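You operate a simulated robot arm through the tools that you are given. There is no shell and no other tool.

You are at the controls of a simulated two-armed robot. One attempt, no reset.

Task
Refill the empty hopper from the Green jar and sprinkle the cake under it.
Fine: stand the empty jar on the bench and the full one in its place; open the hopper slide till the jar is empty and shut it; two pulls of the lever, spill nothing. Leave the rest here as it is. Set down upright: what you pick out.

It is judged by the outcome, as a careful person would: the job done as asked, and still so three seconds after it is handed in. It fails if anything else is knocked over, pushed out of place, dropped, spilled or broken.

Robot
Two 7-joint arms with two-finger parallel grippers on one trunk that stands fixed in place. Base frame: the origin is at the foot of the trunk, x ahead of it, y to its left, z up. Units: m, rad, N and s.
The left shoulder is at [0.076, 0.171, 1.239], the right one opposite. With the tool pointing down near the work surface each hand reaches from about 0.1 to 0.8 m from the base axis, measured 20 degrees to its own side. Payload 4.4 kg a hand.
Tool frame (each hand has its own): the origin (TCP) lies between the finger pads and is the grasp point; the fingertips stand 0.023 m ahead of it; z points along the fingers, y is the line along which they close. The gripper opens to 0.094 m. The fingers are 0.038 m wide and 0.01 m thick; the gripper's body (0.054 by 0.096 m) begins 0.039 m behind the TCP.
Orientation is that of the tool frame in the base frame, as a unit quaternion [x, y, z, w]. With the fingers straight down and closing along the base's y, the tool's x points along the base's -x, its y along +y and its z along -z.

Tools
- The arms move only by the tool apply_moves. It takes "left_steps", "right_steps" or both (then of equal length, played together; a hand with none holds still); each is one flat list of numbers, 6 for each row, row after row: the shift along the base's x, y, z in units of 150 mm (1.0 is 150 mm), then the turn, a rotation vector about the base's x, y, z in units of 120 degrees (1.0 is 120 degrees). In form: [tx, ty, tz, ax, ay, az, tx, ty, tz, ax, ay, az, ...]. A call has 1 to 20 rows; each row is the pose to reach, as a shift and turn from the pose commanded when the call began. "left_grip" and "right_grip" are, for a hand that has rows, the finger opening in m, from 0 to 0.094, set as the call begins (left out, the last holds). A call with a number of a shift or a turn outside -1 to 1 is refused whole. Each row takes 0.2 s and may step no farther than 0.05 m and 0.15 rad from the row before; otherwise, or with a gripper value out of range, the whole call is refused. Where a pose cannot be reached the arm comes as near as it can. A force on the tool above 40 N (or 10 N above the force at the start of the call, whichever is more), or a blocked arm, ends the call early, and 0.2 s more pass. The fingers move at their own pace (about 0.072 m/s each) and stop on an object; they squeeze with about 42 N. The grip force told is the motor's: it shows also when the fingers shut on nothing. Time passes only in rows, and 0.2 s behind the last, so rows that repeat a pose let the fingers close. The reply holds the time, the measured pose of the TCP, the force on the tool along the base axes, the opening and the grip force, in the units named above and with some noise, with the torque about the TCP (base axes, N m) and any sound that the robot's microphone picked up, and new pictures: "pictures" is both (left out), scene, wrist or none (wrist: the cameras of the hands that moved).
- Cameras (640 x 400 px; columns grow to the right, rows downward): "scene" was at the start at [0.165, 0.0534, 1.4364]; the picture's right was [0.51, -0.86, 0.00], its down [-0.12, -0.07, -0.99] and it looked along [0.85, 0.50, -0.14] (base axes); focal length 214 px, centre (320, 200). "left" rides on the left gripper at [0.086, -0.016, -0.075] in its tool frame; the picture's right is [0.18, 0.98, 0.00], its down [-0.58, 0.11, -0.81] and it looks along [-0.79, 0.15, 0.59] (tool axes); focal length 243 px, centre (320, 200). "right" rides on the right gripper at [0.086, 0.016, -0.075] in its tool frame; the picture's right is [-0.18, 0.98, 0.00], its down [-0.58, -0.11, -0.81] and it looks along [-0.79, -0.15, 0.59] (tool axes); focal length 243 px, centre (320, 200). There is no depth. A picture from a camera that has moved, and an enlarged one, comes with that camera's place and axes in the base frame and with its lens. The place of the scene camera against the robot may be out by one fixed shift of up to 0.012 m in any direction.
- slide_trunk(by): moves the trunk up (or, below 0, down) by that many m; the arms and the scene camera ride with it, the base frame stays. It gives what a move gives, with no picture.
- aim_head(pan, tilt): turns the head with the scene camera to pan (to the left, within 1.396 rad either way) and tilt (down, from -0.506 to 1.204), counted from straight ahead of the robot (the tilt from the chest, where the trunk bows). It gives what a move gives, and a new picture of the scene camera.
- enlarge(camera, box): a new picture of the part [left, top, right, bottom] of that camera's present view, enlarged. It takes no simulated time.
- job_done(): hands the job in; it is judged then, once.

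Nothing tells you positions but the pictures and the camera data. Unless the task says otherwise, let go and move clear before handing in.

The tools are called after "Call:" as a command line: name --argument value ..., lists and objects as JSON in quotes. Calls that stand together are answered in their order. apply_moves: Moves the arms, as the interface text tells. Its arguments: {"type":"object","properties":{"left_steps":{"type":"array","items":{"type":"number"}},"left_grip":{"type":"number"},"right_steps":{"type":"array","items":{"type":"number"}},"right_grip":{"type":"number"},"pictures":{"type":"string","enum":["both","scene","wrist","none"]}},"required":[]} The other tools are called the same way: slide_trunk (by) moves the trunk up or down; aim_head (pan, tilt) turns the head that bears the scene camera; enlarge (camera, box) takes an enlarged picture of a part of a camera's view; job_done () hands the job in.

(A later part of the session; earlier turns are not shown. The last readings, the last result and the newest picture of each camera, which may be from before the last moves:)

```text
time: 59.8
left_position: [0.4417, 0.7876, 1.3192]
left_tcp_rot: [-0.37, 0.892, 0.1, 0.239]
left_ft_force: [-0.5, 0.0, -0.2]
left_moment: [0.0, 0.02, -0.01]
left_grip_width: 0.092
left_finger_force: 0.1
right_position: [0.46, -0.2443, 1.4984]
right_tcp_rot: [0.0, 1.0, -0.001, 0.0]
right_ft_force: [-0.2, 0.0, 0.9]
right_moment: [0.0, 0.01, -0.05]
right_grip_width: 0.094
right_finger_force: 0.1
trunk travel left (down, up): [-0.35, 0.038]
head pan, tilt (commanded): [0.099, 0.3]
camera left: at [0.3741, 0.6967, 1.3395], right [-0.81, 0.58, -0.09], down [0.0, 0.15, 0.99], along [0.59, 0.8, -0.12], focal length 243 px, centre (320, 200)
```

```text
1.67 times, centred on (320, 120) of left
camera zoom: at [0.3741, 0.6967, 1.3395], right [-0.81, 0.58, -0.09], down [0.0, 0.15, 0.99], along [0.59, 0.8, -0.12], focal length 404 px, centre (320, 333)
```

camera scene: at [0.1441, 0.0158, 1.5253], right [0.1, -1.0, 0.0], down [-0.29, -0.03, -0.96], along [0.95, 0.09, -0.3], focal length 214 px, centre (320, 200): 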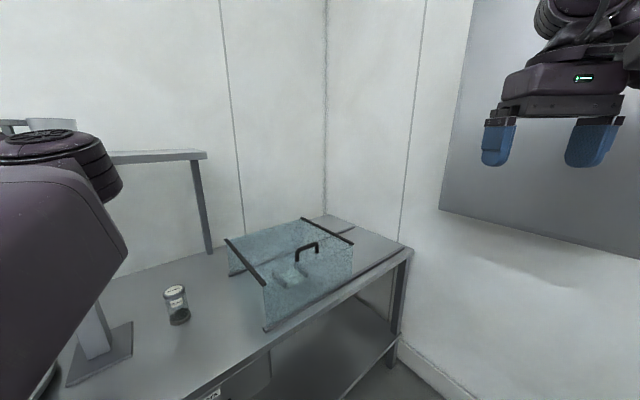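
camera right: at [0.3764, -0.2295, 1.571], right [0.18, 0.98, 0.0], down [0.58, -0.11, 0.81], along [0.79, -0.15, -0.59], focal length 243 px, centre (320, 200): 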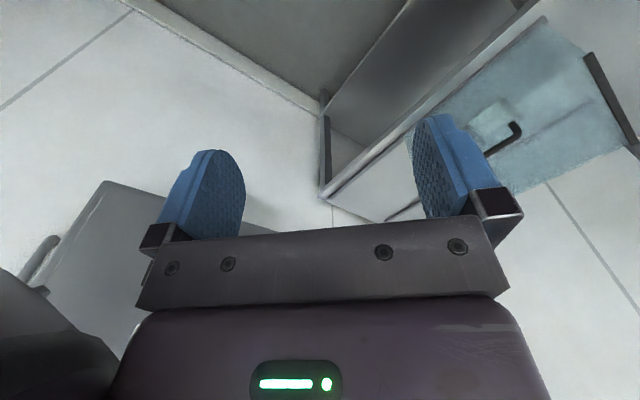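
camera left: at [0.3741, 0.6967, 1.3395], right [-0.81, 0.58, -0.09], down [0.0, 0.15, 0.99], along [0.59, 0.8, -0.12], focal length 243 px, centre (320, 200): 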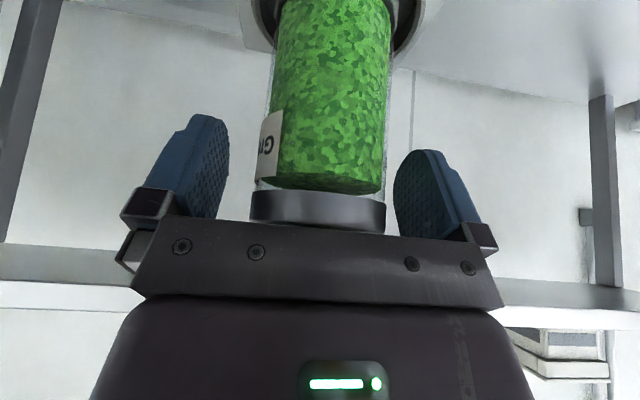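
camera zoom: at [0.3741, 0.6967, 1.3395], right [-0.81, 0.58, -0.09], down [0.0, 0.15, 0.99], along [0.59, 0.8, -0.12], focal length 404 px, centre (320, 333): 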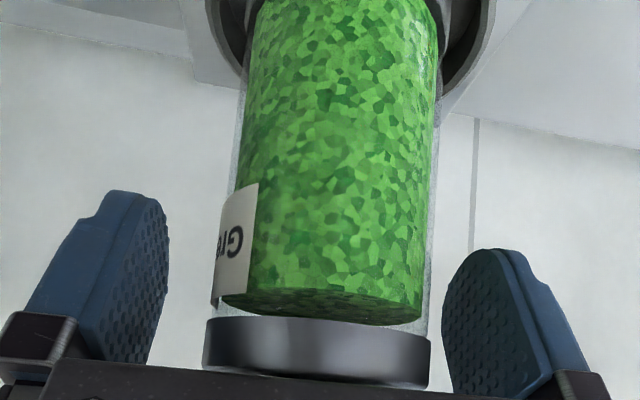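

The Green jar sits exactly as the Brown one did. I'll withdraw upward and back, then look at it.

Call:
apply_moves --left_steps '[-0.07, -0.07, 0.17, 0, 0, 0, -0.14, -0.14, 0.34, 0, 0, 0, -0.21, -0.21, 0.52, 0, 0, 0, -0.28, -0.28, 0.69, 0, 0, 0, -0.35, -0.35, 0.86, 0, 0, 0, -0.35, -0.35, 0.86, 0, 0, 0]' --pictures "wrist"

Call:
aim_head --pan 1.1 --tilt 0.4

```text
time: 61.2
left_position: [0.3894, 0.7337, 1.4494]
left_tcp_rot: [-0.369, 0.892, 0.1, 0.24]
left_ft_force: [0.0, -0.2, -0.4]
left_moment: [0.03, -0.02, -0.01]
left_grip_width: 0.0919
left_finger_force: 0.0
right_position: [0.4594, -0.2454, 1.4977]
right_tcp_rot: [0.0, 1.0, 0.0, 0.0]
right_ft_force: [0.6, 1.2, -0.3]
right_moment: [-0.02, 0.01, 0.0]
right_grip_width: 0.0939
right_finger_force: 0.2
trunk travel left (down, up): [-0.35, 0.038]
head pan, tilt (commanded): [0.099, 0.3]
camera left: at [0.3223, 0.6428, 1.469], right [-0.81, 0.58, -0.09], down [0.0, 0.15, 0.99], along [0.59, 0.8, -0.12], focal length 243 px, centre (320, 200)
```

left: 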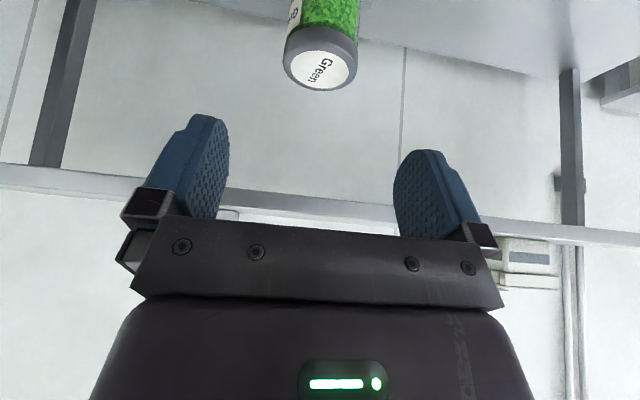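

```text
time: 62.5
left_position: [0.3892, 0.7336, 1.4474]
left_tcp_rot: [-0.369, 0.893, 0.1, 0.238]
left_ft_force: [-0.6, -0.4, -0.1]
left_moment: [0.0, 0.01, 0.02]
left_grip_width: 0.0923
left_finger_force: 0.0
right_position: [0.4592, -0.2465, 1.4978]
right_tcp_rot: [0.0, 1.0, 0.0, 0.0]
right_ft_force: [0.1, -0.2, 0.5]
right_moment: [0.01, 0.01, 0.01]
right_grip_width: 0.0938
right_finger_force: 0.0
trunk travel left (down, up): [-0.35, 0.038]
head pan, tilt (commanded): [1.1, 0.4]
camera scene: at [0.0933, 0.0888, 1.516], right [0.89, -0.45, 0.0], down [-0.18, -0.35, -0.92], along [0.42, 0.82, -0.39], focal length 214 px, centre (320, 200)
```

scene: 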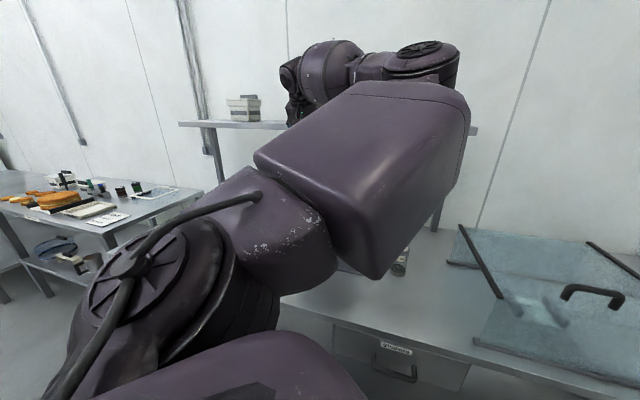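

Now for the slide handle. I'll back off and roll the hand 90° about its tool axis, so the fingers can straddle the handle bar along the pull direction, and then look at the handle closely.

Call:
apply_moves --left_steps '[-0.06, -0.06, 0, 0.0241, 0.0241, -0.059, -0.12, -0.12, 0, 0.0482, 0.0482, -0.118, -0.18, -0.18, 0, 0.0723, 0.0723, -0.177, -0.24, -0.24, 0, 0.0964, 0.0964, -0.236, -0.3, -0.3, 0, 0.1205, 0.1205, -0.295, -0.36, -0.36, -0.02, 0.1446, 0.1446, -0.354, -0.42, -0.42, -0.05, 0.1687, 0.1687, -0.413, -0.48, -0.48, -0.08, 0.1928, 0.1928, -0.472, -0.54, -0.54, -0.12, 0.2169, 0.2169, -0.531, -0.6, -0.6, -0.16, 0.241, 0.241, -0.59, -0.6, -0.6, -0.2, 0.265, 0.265, -0.65, -0.6, -0.6, -0.2, 0.265, 0.265, -0.65]' --pictures "both"

```text
time: 65.1
left_position: [0.3003, 0.6437, 1.4187]
left_tcp_rot: [0.371, 0.892, 0.239, 0.099]
left_ft_force: [-0.5, 0.2, 0.3]
left_moment: [0.0, -0.02, -0.02]
left_grip_width: 0.0919
left_finger_force: 0.1
right_position: [0.4601, -0.2452, 1.4973]
right_tcp_rot: [0.0, 1.0, 0.001, 0.0]
right_ft_force: [-0.2, 0.5, -0.2]
right_moment: [-0.02, 0.01, -0.01]
right_grip_width: 0.0943
right_finger_force: 0.1
trunk travel left (down, up): [-0.35, 0.038]
head pan, tilt (commanded): [1.1, 0.4]
camera scene: at [0.093, 0.0885, 1.516], right [0.89, -0.45, 0.0], down [-0.18, -0.35, -0.92], along [0.42, 0.82, -0.39], focal length 214 px, centre (320, 200)
camera left: at [0.202, 0.6696, 1.4742], right [0.47, 0.73, 0.49], down [0.19, -0.63, 0.75], along [0.86, -0.26, -0.44], focal length 243 px, centre (320, 200)
```

scene: 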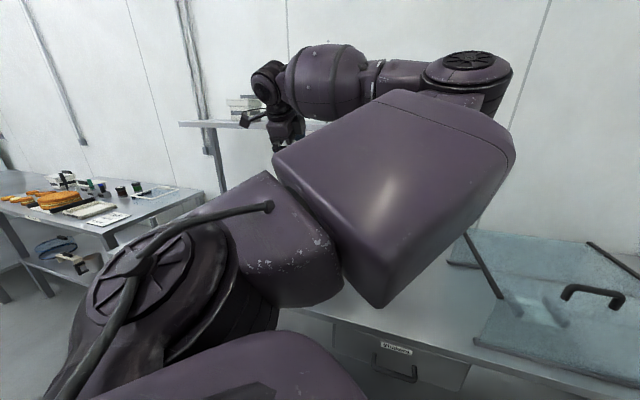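
left: 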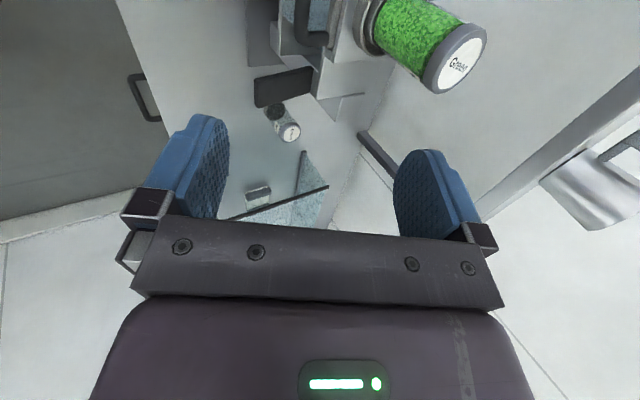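

Call:
enlarge --camera "left" --box '[240, 0, 500, 130]'

Call:
enlarge --camera "left" --box '[260, 0, 380, 75]'

```text
2.46 times, centred on (370, 65) of left
camera zoom: at [0.202, 0.6696, 1.4742], right [0.47, 0.73, 0.49], down [0.19, -0.63, 0.75], along [0.86, -0.26, -0.44], focal length 597 px, centre (197, 532)
```

zoom: 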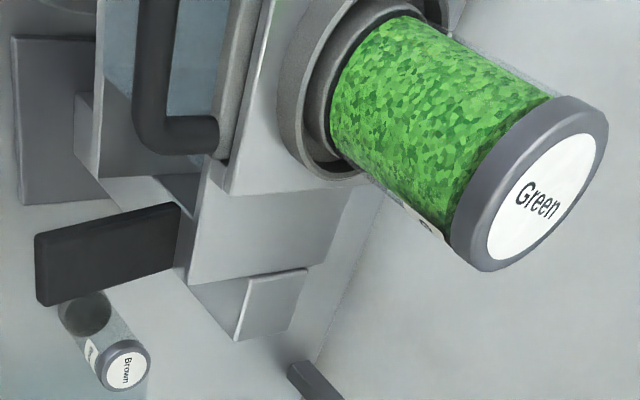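

```text
5.33 times, centred on (320, 38) of left
camera zoom: at [0.202, 0.6696, 1.4742], right [0.47, 0.73, 0.49], down [0.19, -0.63, 0.75], along [0.86, -0.26, -0.44], focal length 1294 px, centre (320, 1067)
```

zoom: 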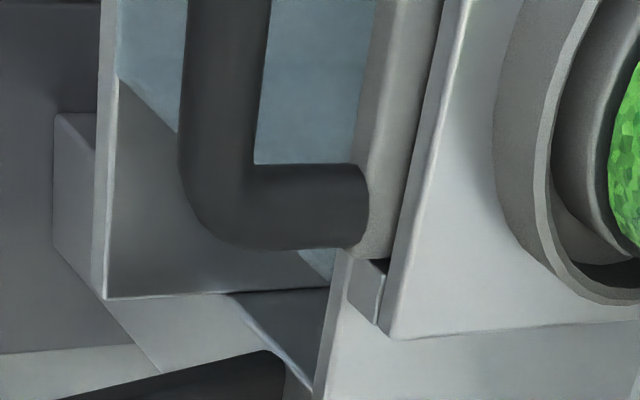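

The handle is clearly visible: bar about 16 mm thick at roughly (0.3765, 0.721, 1.195), with a gap of about 33 mm behind it and legs about 48 mm apart. I'll narrow the fingers to 32 mm and approach along the tool axis, stopping short for a check.

Call:
apply_moves --left_steps '[0.05, 0.052, -0.22, 0, 0, 0, 0.13, 0.135, -0.45, 0, 0, 0, 0.21, 0.217, -0.7, 0, 0, 0, 0.296, 0.303, -0.965, 0, 0, 0, 0.296, 0.303, -0.965, 0, 0, 0]' --left_grip 0.032 --pictures "wrist"

Call:
enlarge --camera "left" --box '[220, 0, 440, 180]'

```text
time: 66.3
left_position: [0.3458, 0.69, 1.2759]
left_tcp_rot: [0.37, 0.892, 0.24, 0.099]
left_ft_force: [-0.2, -0.3, 0.0]
left_moment: [0.0, 0.02, 0.04]
left_grip_width: 0.0319
left_finger_force: 0.0
right_position: [0.4586, -0.2454, 1.4974]
right_tcp_rot: [0.0, 1.0, 0.001, 0.0]
right_ft_force: [-0.4, -0.8, 0.0]
right_moment: [0.02, 0.01, -0.03]
right_grip_width: 0.0941
right_finger_force: 0.1
trunk travel left (down, up): [-0.35, 0.038]
head pan, tilt (commanded): [1.1, 0.4]
camera left: at [0.2471, 0.7154, 1.3311], right [0.47, 0.73, 0.49], down [0.19, -0.63, 0.75], along [0.86, -0.26, -0.44], focal length 243 px, centre (320, 200)
```

left: 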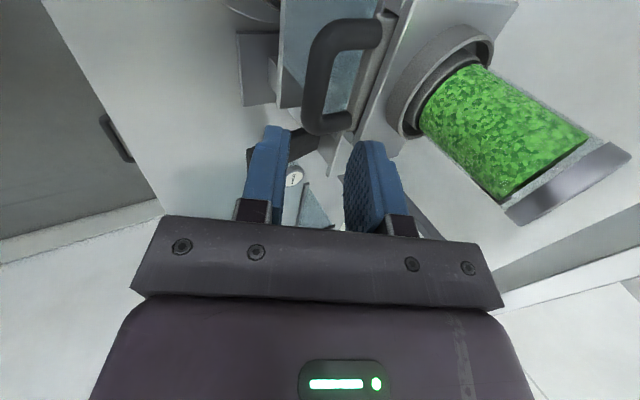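

```text
2.22 times, centred on (330, 90) of left
camera zoom: at [0.2471, 0.7154, 1.3311], right [0.47, 0.73, 0.49], down [0.19, -0.63, 0.75], along [0.86, -0.26, -0.44], focal length 539 px, centre (298, 444)
```

zoom: 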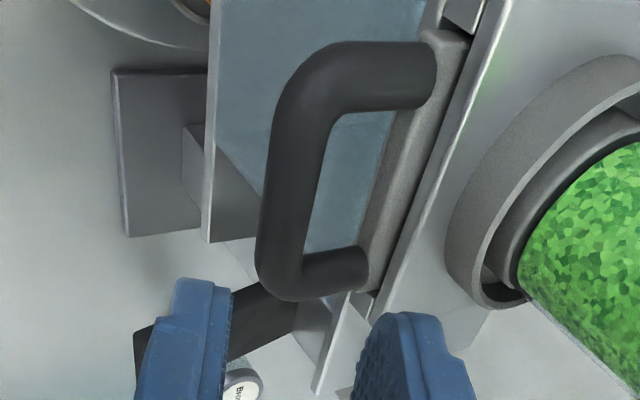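

Call:
apply_moves --left_steps '[0.05, 0.03, -0.1, 0, 0, 0, 0.1, 0.07, -0.21, 0, 0, 0, 0.145, 0.108, -0.324, 0, 0, 0, 0.145, 0.108, -0.324, 0, 0, 0]' --pictures "wrist"

Call:
enlarge --camera "left" --box '[220, 20, 440, 220]'

```text
time: 67.3
left_position: [0.366, 0.7065, 1.2243]
left_tcp_rot: [0.371, 0.892, 0.239, 0.1]
left_ft_force: [-1.6, -0.2, -0.5]
left_moment: [0.0, 0.03, 0.0]
left_grip_width: 0.0317
left_finger_force: 0.2
right_position: [0.4586, -0.2456, 1.4977]
right_tcp_rot: [0.0, 1.0, 0.0, 0.0]
right_ft_force: [0.4, -0.2, -0.3]
right_moment: [0.0, 0.03, -0.01]
right_grip_width: 0.094
right_finger_force: 0.3
trunk travel left (down, up): [-0.35, 0.038]
head pan, tilt (commanded): [1.1, 0.4]
camera left: at [0.269, 0.7322, 1.2809], right [0.47, 0.73, 0.49], down [0.19, -0.63, 0.75], along [0.86, -0.26, -0.44], focal length 243 px, centre (320, 200)
```

left: 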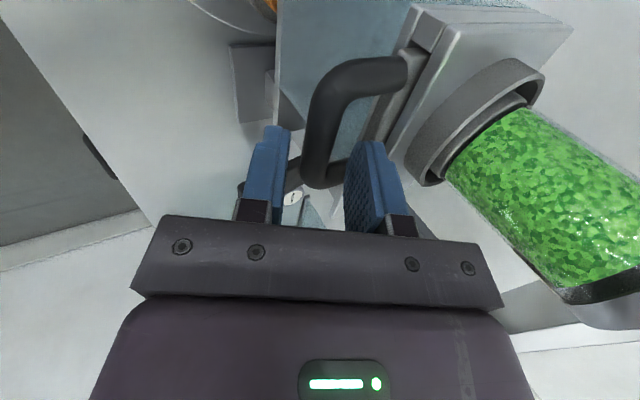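

```text
2.00 times, centred on (330, 120) of left
camera zoom: at [0.269, 0.7322, 1.2809], right [0.47, 0.73, 0.49], down [0.19, -0.63, 0.75], along [0.86, -0.26, -0.44], focal length 485 px, centre (300, 360)
```

zoom: 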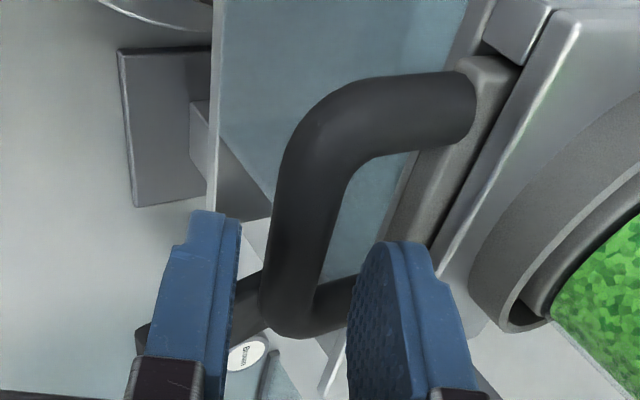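

Call:
apply_moves --left_steps '[0.022, 0.02, -0.05, 0, 0, 0, 0.045, 0.04, -0.1, 0, 0, 0, 0.068, 0.06, -0.15, 0, 0, 0, 0.09, 0.08, -0.197, 0, 0, 0, 0.09, 0.08, -0.197, 0, 0, 0]' --pictures "wrist"

Call:
enlarge --camera "left" --box '[220, 20, 440, 220]'

```text
time: 68.5
left_position: [0.3777, 0.7202, 1.1945]
left_tcp_rot: [0.369, 0.892, 0.239, 0.1]
left_ft_force: [-4.1, 4.3, 1.0]
left_moment: [-0.02, -0.1, 0.13]
left_grip_width: 0.0319
left_finger_force: 0.3
right_position: [0.4587, -0.2457, 1.4978]
right_tcp_rot: [0.001, 1.0, 0.0, -0.001]
right_ft_force: [-0.3, 0.2, -0.2]
right_moment: [-0.02, 0.01, 0.02]
right_grip_width: 0.094
right_finger_force: 0.1
trunk travel left (down, up): [-0.35, 0.038]
head pan, tilt (commanded): [1.1, 0.4]
camera left: at [0.2805, 0.7443, 1.2503], right [0.47, 0.73, 0.49], down [0.19, -0.63, 0.75], along [0.86, -0.26, -0.44], focal length 243 px, centre (320, 200)
```

left: 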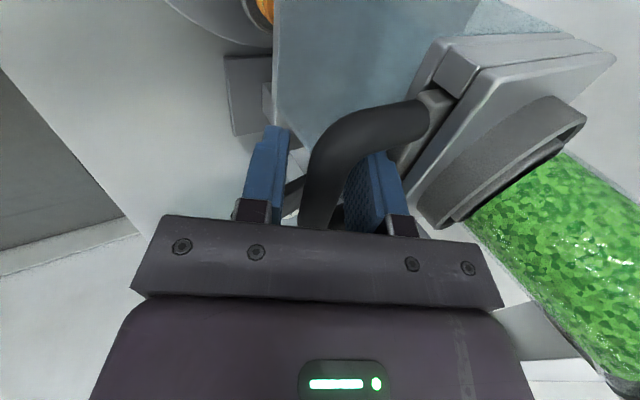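

```text
2.00 times, centred on (330, 120) of left
camera zoom: at [0.2805, 0.7443, 1.2503], right [0.47, 0.73, 0.49], down [0.19, -0.63, 0.75], along [0.86, -0.26, -0.44], focal length 485 px, centre (300, 360)
```

zoom: 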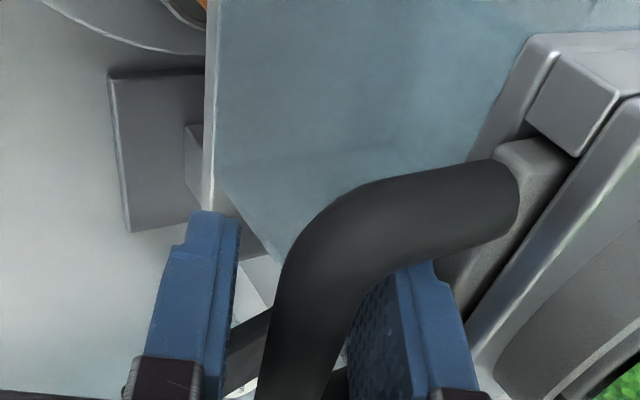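

A small sideways force shows the inner finger touching the handle's right leg, so I'll shift about 6 mm left before closing.

Call:
apply_moves --left_steps '[-0.014, 0.014, 0, 0, 0, 0, -0.028, 0.028, 0, 0, 0, 0, -0.028, 0.028, 0, 0, 0, 0]' --pictures "none"

```text
time: 69.3
left_position: [0.3756, 0.7233, 1.1946]
left_tcp_rot: [0.371, 0.892, 0.239, 0.099]
left_ft_force: [0.6, 0.4, 0.5]
left_moment: [-0.01, 0.0, -0.02]
left_grip_width: 0.032
left_finger_force: 0.0
right_position: [0.4601, -0.2449, 1.4972]
right_tcp_rot: [0.0, 1.0, 0.0, 0.001]
right_ft_force: [-0.4, -0.4, 0.0]
right_moment: [0.0, 0.0, 0.0]
right_grip_width: 0.0939
right_finger_force: 0.0
trunk travel left (down, up): [-0.35, 0.038]
head pan, tilt (commanded): [1.1, 0.4]
```

Call:
apply_moves --left_steps '[0, 0, 0, 0, 0, 0, 0, 0, 0, 0, 0, 0, 0, 0, 0, 0, 0, 0]' --left_grip 0.0 --pictures "wrist"

Call:
enlarge --camera "left" --box '[220, 20, 440, 220]'

```text
time: 70.1
left_position: [0.3743, 0.7218, 1.1946]
left_tcp_rot: [0.372, 0.892, 0.238, 0.099]
left_ft_force: [-2.4, -1.3, -2.0]
left_moment: [0.47, 0.51, -1.86]
left_grip_width: 0.0162
left_finger_force: 44.8
right_position: [0.4603, -0.2447, 1.4976]
right_tcp_rot: [-0.001, 1.0, 0.0, 0.0]
right_ft_force: [-0.2, 0.5, 0.1]
right_moment: [0.01, 0.04, 0.0]
right_grip_width: 0.0938
right_finger_force: 0.1
trunk travel left (down, up): [-0.35, 0.038]
head pan, tilt (commanded): [1.1, 0.4]
camera left: at [0.2773, 0.7481, 1.2506], right [0.47, 0.73, 0.49], down [0.19, -0.63, 0.75], along [0.86, -0.26, -0.44], focal length 243 px, centre (320, 200)
```

left: 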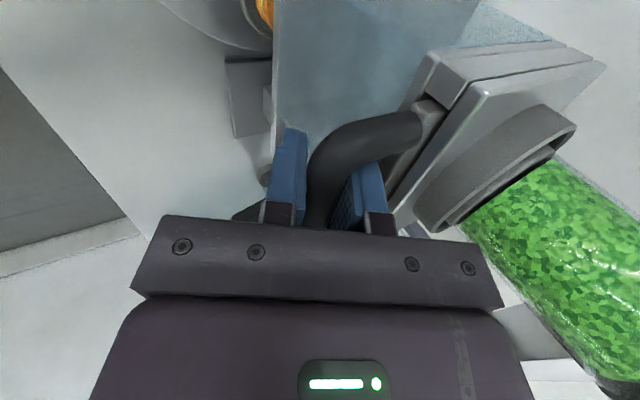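

```text
2.00 times, centred on (330, 120) of left
camera zoom: at [0.2773, 0.7481, 1.2506], right [0.47, 0.73, 0.49], down [0.19, -0.63, 0.75], along [0.86, -0.26, -0.44], focal length 485 px, centre (300, 360)
```

zoom: 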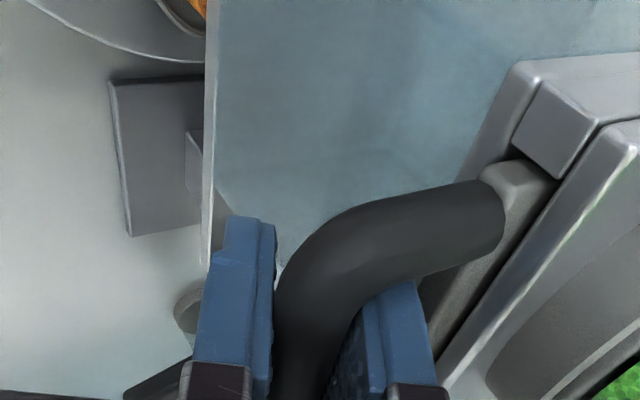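

I have the bar (16 mm). I'll pull the slide straight out toward the front in small steps, watching forces and the jar.

Call:
apply_moves --left_steps '[-0.047, -0.047, 0, 0, 0, 0, -0.094, -0.094, 0, 0, 0, 0, -0.141, -0.141, 0, 0, 0, 0, -0.141, -0.141, 0, 0, 0, 0]' --pictures "wrist"

```text
time: 71.1
left_position: [0.3528, 0.7018, 1.1939]
left_tcp_rot: [0.371, 0.892, 0.239, 0.099]
left_ft_force: [-2.5, 1.5, -6.7]
left_moment: [0.97, 0.78, -1.27]
left_grip_width: 0.0162
left_finger_force: 45.2
right_position: [0.4595, -0.2442, 1.4978]
right_tcp_rot: [0.0, 1.0, 0.0, 0.0]
right_ft_force: [-0.4, -0.6, 0.3]
right_moment: [0.0, -0.02, 0.01]
right_grip_width: 0.0941
right_finger_force: 0.0
trunk travel left (down, up): [-0.35, 0.038]
head pan, tilt (commanded): [1.1, 0.4]
camera left: at [0.2565, 0.7272, 1.2505], right [0.47, 0.73, 0.49], down [0.19, -0.63, 0.75], along [0.86, -0.26, -0.44], focal length 243 px, centre (320, 200)
```

left: 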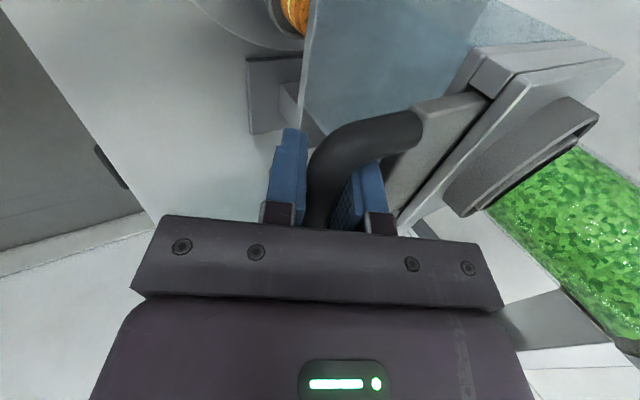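

The slide is opening smoothly. Continuing another 3 cm.

Call:
apply_moves --left_steps '[-0.047, -0.047, 0, 0, 0, 0, -0.094, -0.094, 0, 0, 0, 0, -0.141, -0.141, 0, 0, 0, 0, -0.141, -0.141, 0, 0, 0, 0]' --pictures "wrist"

```text
time: 72.1
left_position: [0.3359, 0.6834, 1.194]
left_tcp_rot: [0.37, 0.892, 0.24, 0.099]
left_ft_force: [11.5, 20.0, 1.3]
left_moment: [0.7, 0.83, -1.35]
left_grip_width: 0.0163
left_finger_force: 45.2
right_position: [0.4617, -0.2427, 1.4969]
right_tcp_rot: [0.0, 1.0, 0.0, -0.001]
right_ft_force: [0.1, 0.3, -1.1]
right_moment: [-0.02, -0.05, -0.01]
right_grip_width: 0.0941
right_finger_force: 0.0
trunk travel left (down, up): [-0.35, 0.038]
head pan, tilt (commanded): [1.1, 0.4]
camera left: at [0.2383, 0.7091, 1.2505], right [0.47, 0.73, 0.49], down [0.19, -0.63, 0.75], along [0.86, -0.26, -0.44], focal length 243 px, centre (320, 200)
```

left: 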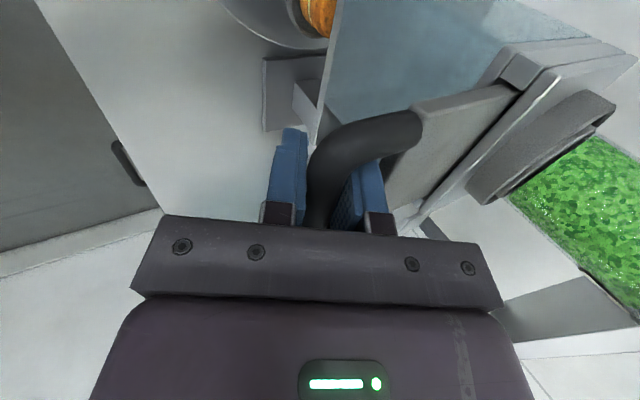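

The force now rises (~22 N), so the slide has reached its open stop after about 5.5 cm. I'll ease the pull slightly, hold it open, and watch the jar drain.

Call:
apply_moves --left_steps '[0.012, 0.012, 0, 0, 0, 0, 0.012, 0.012, 0, 0, 0, 0, 0.012, 0.012, 0, 0, 0, 0, 0.012, 0.012, 0, 0, 0, 0, 0.012, 0.012, 0, 0, 0, 0]' --pictures "both"

Call:
enlarge --camera "left" --box '[300, 0, 640, 220]'

```text
time: 73.3
left_position: [0.336, 0.684, 1.1945]
left_tcp_rot: [0.37, 0.892, 0.239, 0.1]
left_ft_force: [7.5, 15.6, 12.6]
left_moment: [0.0, 0.36, -1.78]
left_grip_width: 0.0165
left_finger_force: 45.7
right_position: [0.4594, -0.2437, 1.4977]
right_tcp_rot: [0.001, 1.0, -0.001, -0.001]
right_ft_force: [-0.5, -0.7, -0.4]
right_moment: [-0.02, -0.01, 0.01]
right_grip_width: 0.0943
right_finger_force: 0.1
trunk travel left (down, up): [-0.35, 0.038]
head pan, tilt (commanded): [1.1, 0.4]
camera scene: at [0.0939, 0.09, 1.5159], right [0.89, -0.45, 0.0], down [-0.18, -0.35, -0.92], along [0.42, 0.82, -0.39], focal length 214 px, centre (320, 200)
camera left: at [0.2383, 0.7089, 1.2505], right [0.47, 0.73, 0.49], down [0.19, -0.63, 0.75], along [0.86, -0.26, -0.44], focal length 243 px, centre (320, 200)
```

scene: 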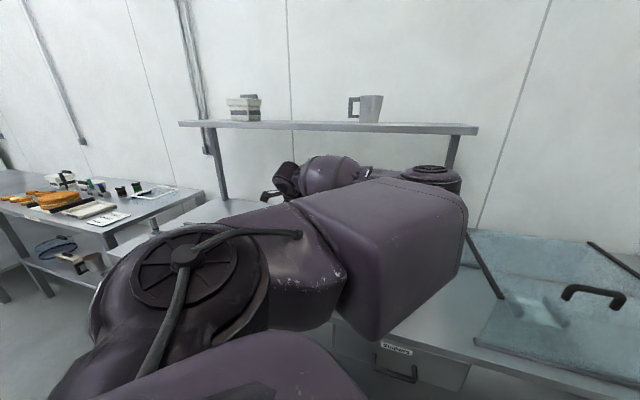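
left: 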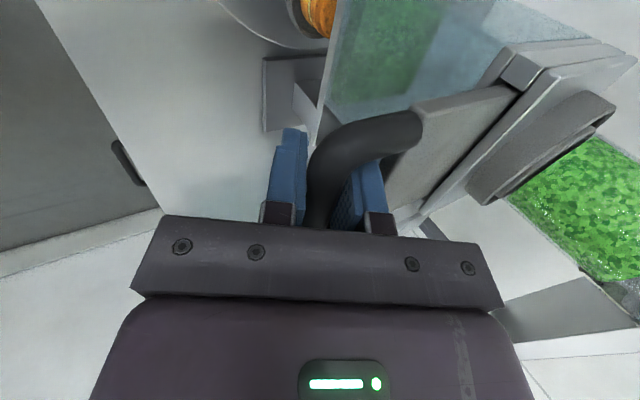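

```text
1.82 times, centred on (470, 110) of left
camera zoom: at [0.2383, 0.7089, 1.2505], right [0.47, 0.73, 0.49], down [0.19, -0.63, 0.75], along [0.86, -0.26, -0.44], focal length 441 px, centre (47, 364)
```

zoom: 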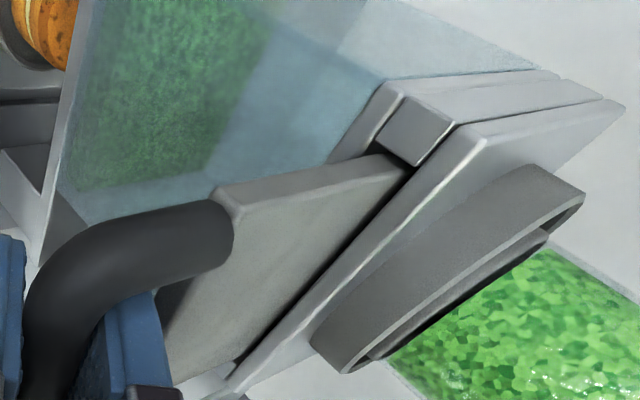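

Green sprinkles are flowing into the hopper. I'll hold the slide open and keep watching.

Call:
apply_moves --left_steps '[0, 0, 0, 0, 0, 0, 0, 0, 0, 0, 0, 0, 0, 0, 0, 0, 0, 0, 0, 0, 0, 0, 0, 0, 0, 0, 0, 0, 0, 0, 0, 0, 0, 0, 0, 0, 0, 0, 0, 0, 0, 0, 0, 0, 0, 0, 0, 0]' --pictures "wrist"

Call:
enlarge --camera "left" --box '[300, 0, 640, 340]'

```text
time: 75.1
left_position: [0.3367, 0.6838, 1.1953]
left_tcp_rot: [0.371, 0.892, 0.239, 0.099]
left_ft_force: [9.5, 18.7, 16.8]
left_moment: [0.51, 0.8, -1.43]
left_grip_width: 0.0161
left_finger_force: 44.7
right_position: [0.4605, -0.2437, 1.4997]
right_tcp_rot: [0.0, 1.0, 0.0, 0.0]
right_ft_force: [-0.3, 0.2, -0.3]
right_moment: [-0.01, 0.05, 0.01]
right_grip_width: 0.0941
right_finger_force: 0.0
trunk travel left (down, up): [-0.35, 0.038]
head pan, tilt (commanded): [1.1, 0.4]
camera left: at [0.2383, 0.7089, 1.2506], right [0.47, 0.73, 0.49], down [0.19, -0.63, 0.75], along [0.86, -0.26, -0.44], focal length 243 px, centre (320, 200)
```

left: 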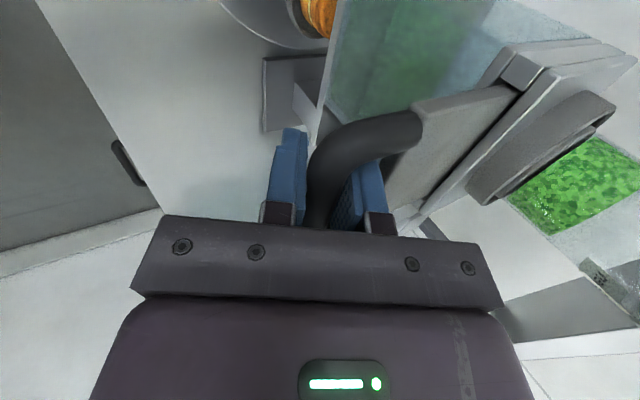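

```text
1.18 times, centred on (470, 170) of left
camera zoom: at [0.2383, 0.7089, 1.2506], right [0.47, 0.73, 0.49], down [0.19, -0.63, 0.75], along [0.86, -0.26, -0.44], focal length 285 px, centre (144, 235)
```

zoom: 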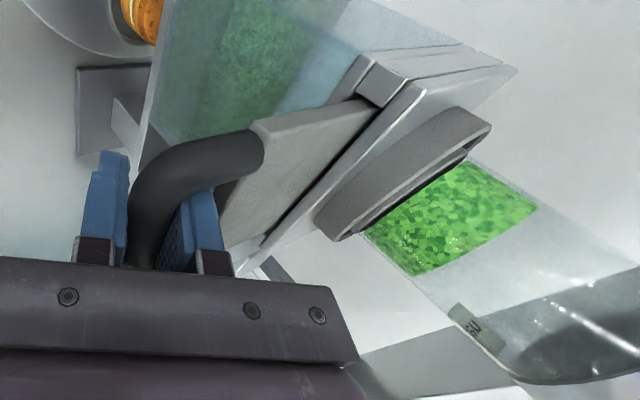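

Call:
apply_moves --left_steps '[0, 0, 0, 0, 0, 0, 0, 0, 0, 0, 0, 0, 0, 0, 0, 0, 0, 0, 0, 0, 0, 0, 0, 0, 0, 0, 0, 0, 0, 0, 0, 0, 0, 0, 0, 0, 0, 0, 0, 0, 0, 0, 0, 0, 0, 0, 0, 0, 0, 0, 0, 0, 0, 0, 0, 0, 0, 0, 0, 0]' --pictures "wrist"

Call:
enlarge --camera "left" --box '[300, 0, 640, 340]'

```text
time: 77.3
left_position: [0.3338, 0.6839, 1.1938]
left_tcp_rot: [0.37, 0.892, 0.239, 0.099]
left_ft_force: [9.3, 20.2, 18.9]
left_moment: [0.38, 0.75, -1.51]
left_grip_width: 0.0162
left_finger_force: 45.1
right_position: [0.4599, -0.2428, 1.4982]
right_tcp_rot: [0.0, 1.0, 0.001, 0.0]
right_ft_force: [-0.1, 0.3, 0.2]
right_moment: [-0.01, 0.01, 0.0]
right_grip_width: 0.0939
right_finger_force: 0.0
trunk travel left (down, up): [-0.35, 0.038]
head pan, tilt (commanded): [1.1, 0.4]
camera left: at [0.2383, 0.7089, 1.2506], right [0.47, 0.73, 0.49], down [0.19, -0.63, 0.75], along [0.86, -0.26, -0.44], focal length 243 px, centre (320, 200)
```

left: 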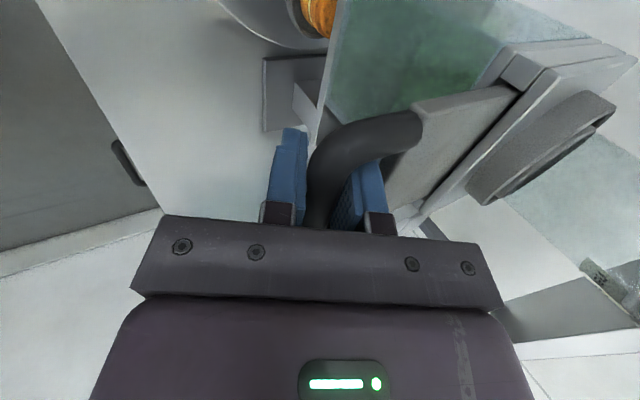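

```text
1.18 times, centred on (470, 170) of left
camera zoom: at [0.2383, 0.7089, 1.2506], right [0.47, 0.73, 0.49], down [0.19, -0.63, 0.75], along [0.86, -0.26, -0.44], focal length 285 px, centre (144, 235)
```

zoom: 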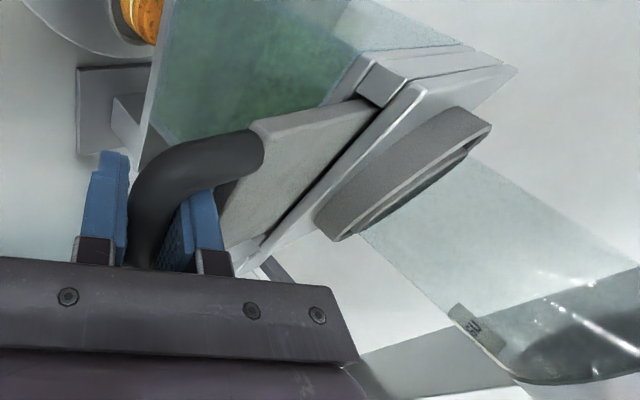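

The jar looks empty. I'll give it two more seconds for the last bit hidden behind the ring, then check again.

Call:
apply_moves --left_steps '[0, 0, 0, 0, 0, 0, 0, 0, 0, 0, 0, 0, 0, 0, 0, 0, 0, 0, 0, 0, 0, 0, 0, 0, 0, 0, 0, 0, 0, 0, 0, 0, 0, 0, 0, 0, 0, 0, 0, 0, 0, 0, 0, 0, 0, 0, 0, 0, 0, 0, 0, 0, 0, 0, 0, 0, 0, 0, 0, 0, 0, 0, 0, 0, 0, 0, 0, 0, 0, 0, 0, 0]' --pictures "wrist"

Call:
enlarge --camera "left" --box '[320, 0, 640, 200]'

```text
time: 79.9
left_position: [0.3357, 0.6838, 1.1943]
left_tcp_rot: [0.371, 0.892, 0.24, 0.098]
left_ft_force: [10.2, 19.3, 18.9]
left_moment: [0.39, 0.72, -1.5]
left_grip_width: 0.0164
left_finger_force: 45.3
right_position: [0.4601, -0.243, 1.4977]
right_tcp_rot: [0.0, 1.0, 0.0, 0.0]
right_ft_force: [0.2, 0.9, 0.6]
right_moment: [0.02, 0.01, 0.03]
right_grip_width: 0.0941
right_finger_force: 0.1
trunk travel left (down, up): [-0.35, 0.038]
head pan, tilt (commanded): [1.1, 0.4]
camera left: at [0.2383, 0.7089, 1.2506], right [0.47, 0.73, 0.49], down [0.19, -0.63, 0.75], along [0.86, -0.26, -0.44], focal length 243 px, centre (320, 200)
```

left: 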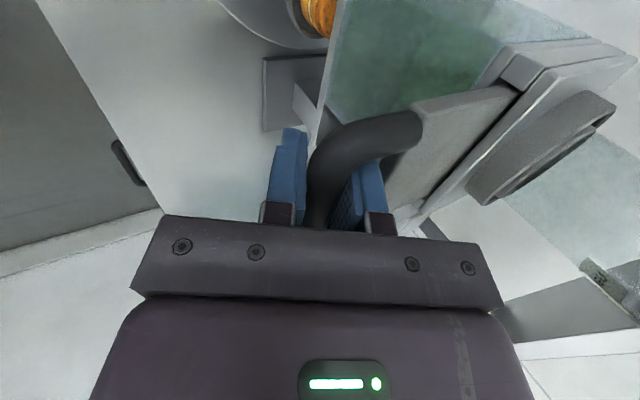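

```text
2.00 times, centred on (480, 100) of left
camera zoom: at [0.2383, 0.7089, 1.2506], right [0.47, 0.73, 0.49], down [0.19, -0.63, 0.75], along [0.86, -0.26, -0.44], focal length 485 px, centre (0, 400)
```

zoom: 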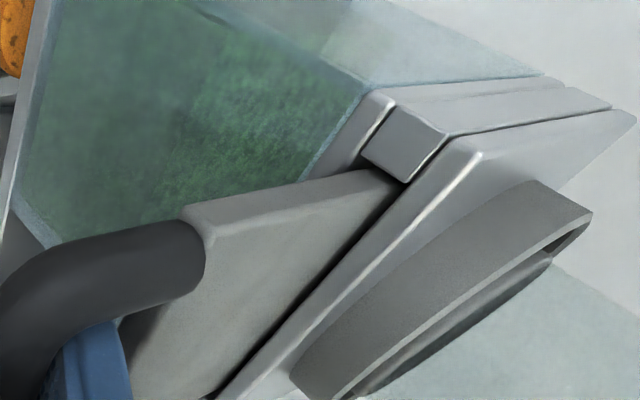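

The jar is empty and the hopper is full. Now I'll push the slide back shut.

Call:
apply_moves --left_steps '[0.045, 0.045, 0, 0, 0, 0, 0.09, 0.09, 0, 0, 0, 0, 0.135, 0.135, 0, 0, 0, 0, 0.18, 0.18, 0, 0, 0, 0, 0.225, 0.225, 0, 0, 0, 0, 0.265, 0.265, 0, 0, 0, 0, 0.265, 0.265, 0, 0, 0, 0]' --pictures "wrist"

Call:
enlarge --camera "left" --box '[220, 0, 560, 220]'

```text
time: 81.5
left_position: [0.3746, 0.7229, 1.1946]
left_tcp_rot: [0.37, 0.892, 0.238, 0.098]
left_ft_force: [-0.9, 1.2, -4.3]
left_moment: [0.98, 0.76, -1.28]
left_grip_width: 0.0162
left_finger_force: 45.1
right_position: [0.4596, -0.244, 1.4983]
right_tcp_rot: [0.0, 1.0, 0.0, 0.0]
right_ft_force: [0.4, -0.4, 0.2]
right_moment: [-0.02, 0.03, 0.03]
right_grip_width: 0.0942
right_finger_force: 0.1
trunk travel left (down, up): [-0.35, 0.038]
head pan, tilt (commanded): [1.1, 0.4]
camera left: at [0.2773, 0.7479, 1.2506], right [0.47, 0.73, 0.49], down [0.19, -0.63, 0.75], along [0.86, -0.26, -0.44], focal length 243 px, centre (320, 200)
```

left: 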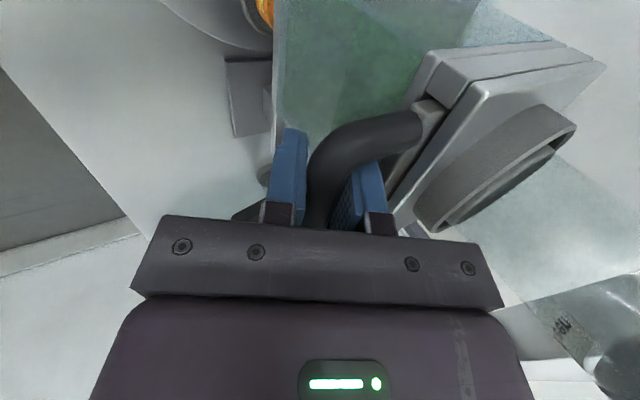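

```text
1.82 times, centred on (390, 110) of left
camera zoom: at [0.2773, 0.7479, 1.2506], right [0.47, 0.73, 0.49], down [0.19, -0.63, 0.75], along [0.86, -0.26, -0.44], focal length 441 px, centre (193, 364)
```

zoom: 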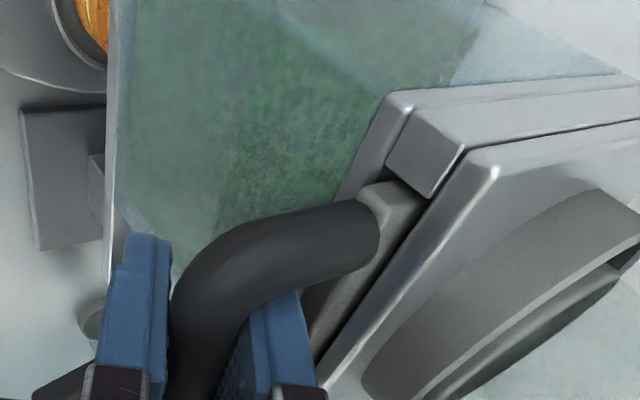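

Call:
apply_moves --left_steps '[0.009, 0.009, 0, 0, 0, 0, 0.018, 0.018, 0, 0, 0, 0, 0.018, 0.018, 0, 0, 0, 0]' --pictures "none"

```text
time: 82.3
left_position: [0.3742, 0.7234, 1.194]
left_tcp_rot: [0.37, 0.893, 0.236, 0.098]
left_ft_force: [-17.4, -24.9, -22.4]
left_moment: [1.21, 0.62, -1.2]
left_grip_width: 0.0163
left_finger_force: 45.1
right_position: [0.458, -0.2469, 1.4978]
right_tcp_rot: [0.0, 1.0, 0.001, 0.0]
right_ft_force: [-0.5, 0.1, -1.0]
right_moment: [-0.01, -0.01, 0.01]
right_grip_width: 0.0942
right_finger_force: 0.0
trunk travel left (down, up): [-0.35, 0.038]
head pan, tilt (commanded): [1.1, 0.4]
```

The slide is against its closed stop. I'll relax, release the bar, and withdraw along the tool axis.

Call:
apply_moves --left_steps '[-0.015, -0.015, 0, 0, 0, 0, -0.015, -0.015, 0, 0, 0, 0]' --pictures "none"

Call:
apply_moves --left_steps '[0, 0, 0, 0, 0, 0, 0, 0, 0, 0, 0, 0, 0, 0, 0, 0, 0, 0]' --left_grip 0.033 --pictures "wrist"

```text
time: 82.9
left_position: [0.374, 0.7228, 1.1942]
left_tcp_rot: [0.37, 0.893, 0.238, 0.099]
left_ft_force: [-10.9, -12.1, -24.8]
left_moment: [0.72, 0.27, -1.59]
left_grip_width: 0.0164
left_finger_force: 44.9
right_position: [0.4597, -0.2447, 1.4982]
right_tcp_rot: [0.0, 1.0, -0.001, 0.0]
right_ft_force: [0.0, -0.1, 0.1]
right_moment: [-0.01, -0.01, -0.01]
right_grip_width: 0.094
right_finger_force: 0.0
trunk travel left (down, up): [-0.35, 0.038]
head pan, tilt (commanded): [1.1, 0.4]
```

```text
time: 83.7
left_position: [0.3742, 0.7237, 1.1967]
left_tcp_rot: [0.371, 0.892, 0.239, 0.099]
left_ft_force: [-0.8, -0.5, 0.5]
left_moment: [0.03, 0.02, 0.01]
left_grip_width: 0.0329
left_finger_force: 0.1
right_position: [0.4598, -0.2451, 1.4982]
right_tcp_rot: [0.0, 1.0, 0.0, 0.0]
right_ft_force: [-0.2, 0.0, 0.5]
right_moment: [-0.02, 0.02, 0.01]
right_grip_width: 0.094
right_finger_force: 0.1
trunk travel left (down, up): [-0.35, 0.038]
head pan, tilt (commanded): [1.1, 0.4]
camera left: at [0.2778, 0.7477, 1.2519], right [0.47, 0.73, 0.49], down [0.19, -0.63, 0.75], along [0.86, -0.26, -0.44], focal length 243 px, centre (320, 200)
```

left: 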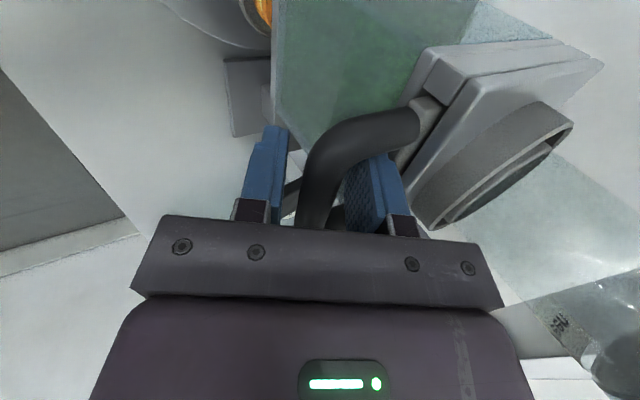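

Call:
apply_moves --left_steps '[-0.035, -0.035, 0.087, 0, 0, 0, -0.094, -0.094, 0.231, 0, 0, 0, -0.165, -0.165, 0.404, 0, 0, 0, -0.236, -0.236, 0.577, 0, 0, 0, -0.306, -0.306, 0.75, 0, 0, 0, -0.306, -0.306, 0.75, 0, 0, 0]' --pictures "wrist"

Call:
enlarge --camera "left" --box '[200, 0, 640, 260]'

```text
time: 85.1
left_position: [0.3317, 0.6767, 1.3065]
left_tcp_rot: [0.37, 0.892, 0.239, 0.1]
left_ft_force: [-0.4, 0.2, -0.7]
left_moment: [0.01, 0.01, 0.0]
left_grip_width: 0.033
left_finger_force: 0.0
right_position: [0.4596, -0.2445, 1.498]
right_tcp_rot: [0.0, 1.0, 0.0, 0.001]
right_ft_force: [-0.7, 0.5, -0.2]
right_moment: [-0.01, -0.02, 0.0]
right_grip_width: 0.0939
right_finger_force: 0.1
trunk travel left (down, up): [-0.35, 0.038]
head pan, tilt (commanded): [1.1, 0.4]
camera left: at [0.2339, 0.7025, 1.3625], right [0.47, 0.73, 0.49], down [0.19, -0.63, 0.75], along [0.86, -0.26, -0.44], focal length 243 px, centre (320, 200)
```

left: 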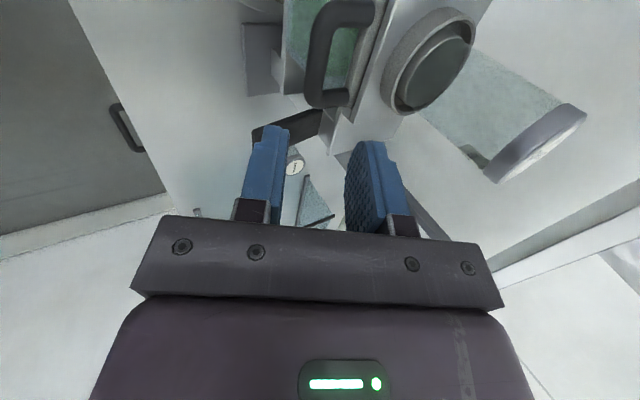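

```text
1.45 times, centred on (420, 130) of left
camera zoom: at [0.2339, 0.7025, 1.3625], right [0.47, 0.73, 0.49], down [0.19, -0.63, 0.75], along [0.86, -0.26, -0.44], focal length 353 px, centre (174, 302)
```

zoom: 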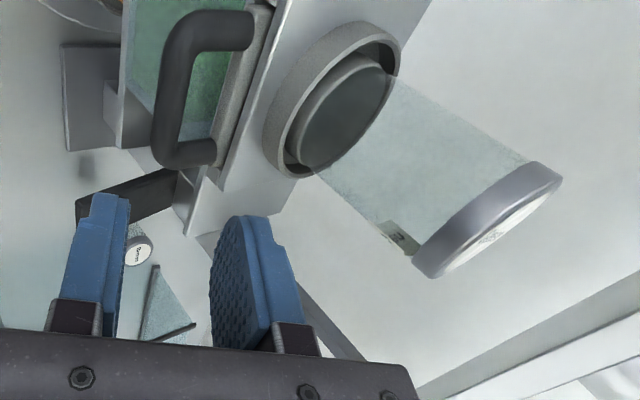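

The Green jar is empty in its place and the slide is shut. Next is the lever: I'll make the tool nearly vertical, close the fingers, and move across to look at it from close by.

Call:
apply_moves --left_steps '[0, 0, 0.05, -0.0236, 0.0236, 0, 0.1, -0.12, 0.05, -0.0472, 0.0472, 0, 0.2, -0.25, 0.02, -0.0708, 0.0708, 0, 0.33, -0.4, 0, -0.0944, 0.0944, 0, 0.46, -0.55, -0.05, -0.1179, 0.1179, 0, 0.6, -0.72, -0.1, -0.1179, 0.1179, 0, 0.6, -0.72, -0.1, -0.1179, 0.1179, 0]' --left_grip 0.0 --pictures "both"

Call:
enlarge --camera "left" --box '[200, 0, 480, 200]'

```text
time: 86.7
left_position: [0.4188, 0.5687, 1.2918]
left_tcp_rot: [0.382, 0.92, 0.08, 0.034]
left_ft_force: [0.5, 0.5, -0.8]
left_moment: [-0.01, -0.02, 0.02]
left_grip_width: 0.0
left_finger_force: 41.9
right_position: [0.4595, -0.2435, 1.4975]
right_tcp_rot: [0.0, 1.0, 0.0, 0.0]
right_ft_force: [-0.5, -0.3, 1.1]
right_moment: [-0.02, 0.02, 0.0]
right_grip_width: 0.0939
right_finger_force: 0.1
trunk travel left (down, up): [-0.35, 0.038]
head pan, tilt (commanded): [1.1, 0.4]
camera scene: at [0.0929, 0.0899, 1.516], right [0.89, -0.45, 0.0], down [-0.18, -0.35, -0.92], along [0.42, 0.82, -0.39], focal length 214 px, centre (320, 200)
camera left: at [0.3364, 0.6096, 1.3619], right [0.56, 0.81, 0.17], down [0.39, -0.43, 0.81], along [0.74, -0.39, -0.56], focal length 243 px, centre (320, 200)
```

scene: 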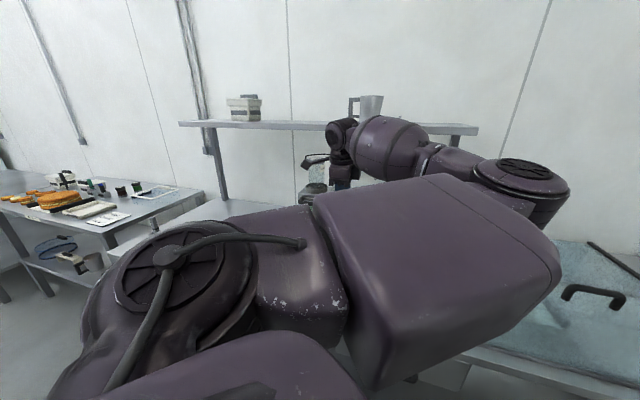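
left: 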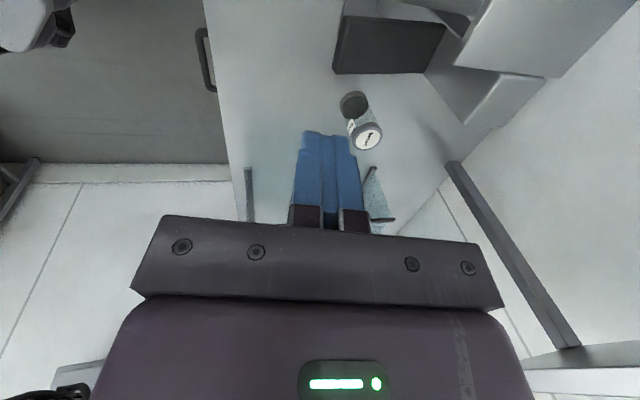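

```text
2.00 times, centred on (340, 100) of left
camera zoom: at [0.3364, 0.6096, 1.3619], right [0.56, 0.81, 0.17], down [0.39, -0.43, 0.81], along [0.74, -0.39, -0.56], focal length 485 px, centre (280, 400)
```

zoom: 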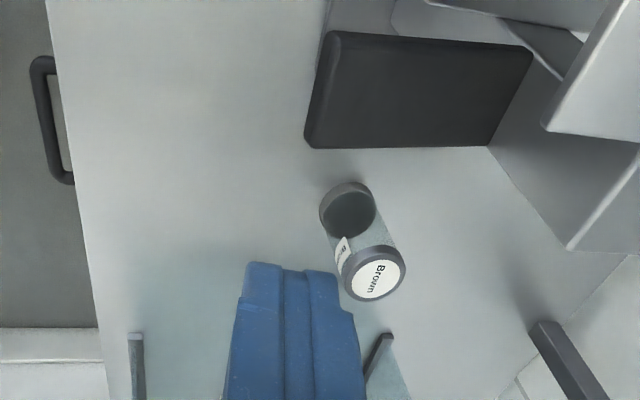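

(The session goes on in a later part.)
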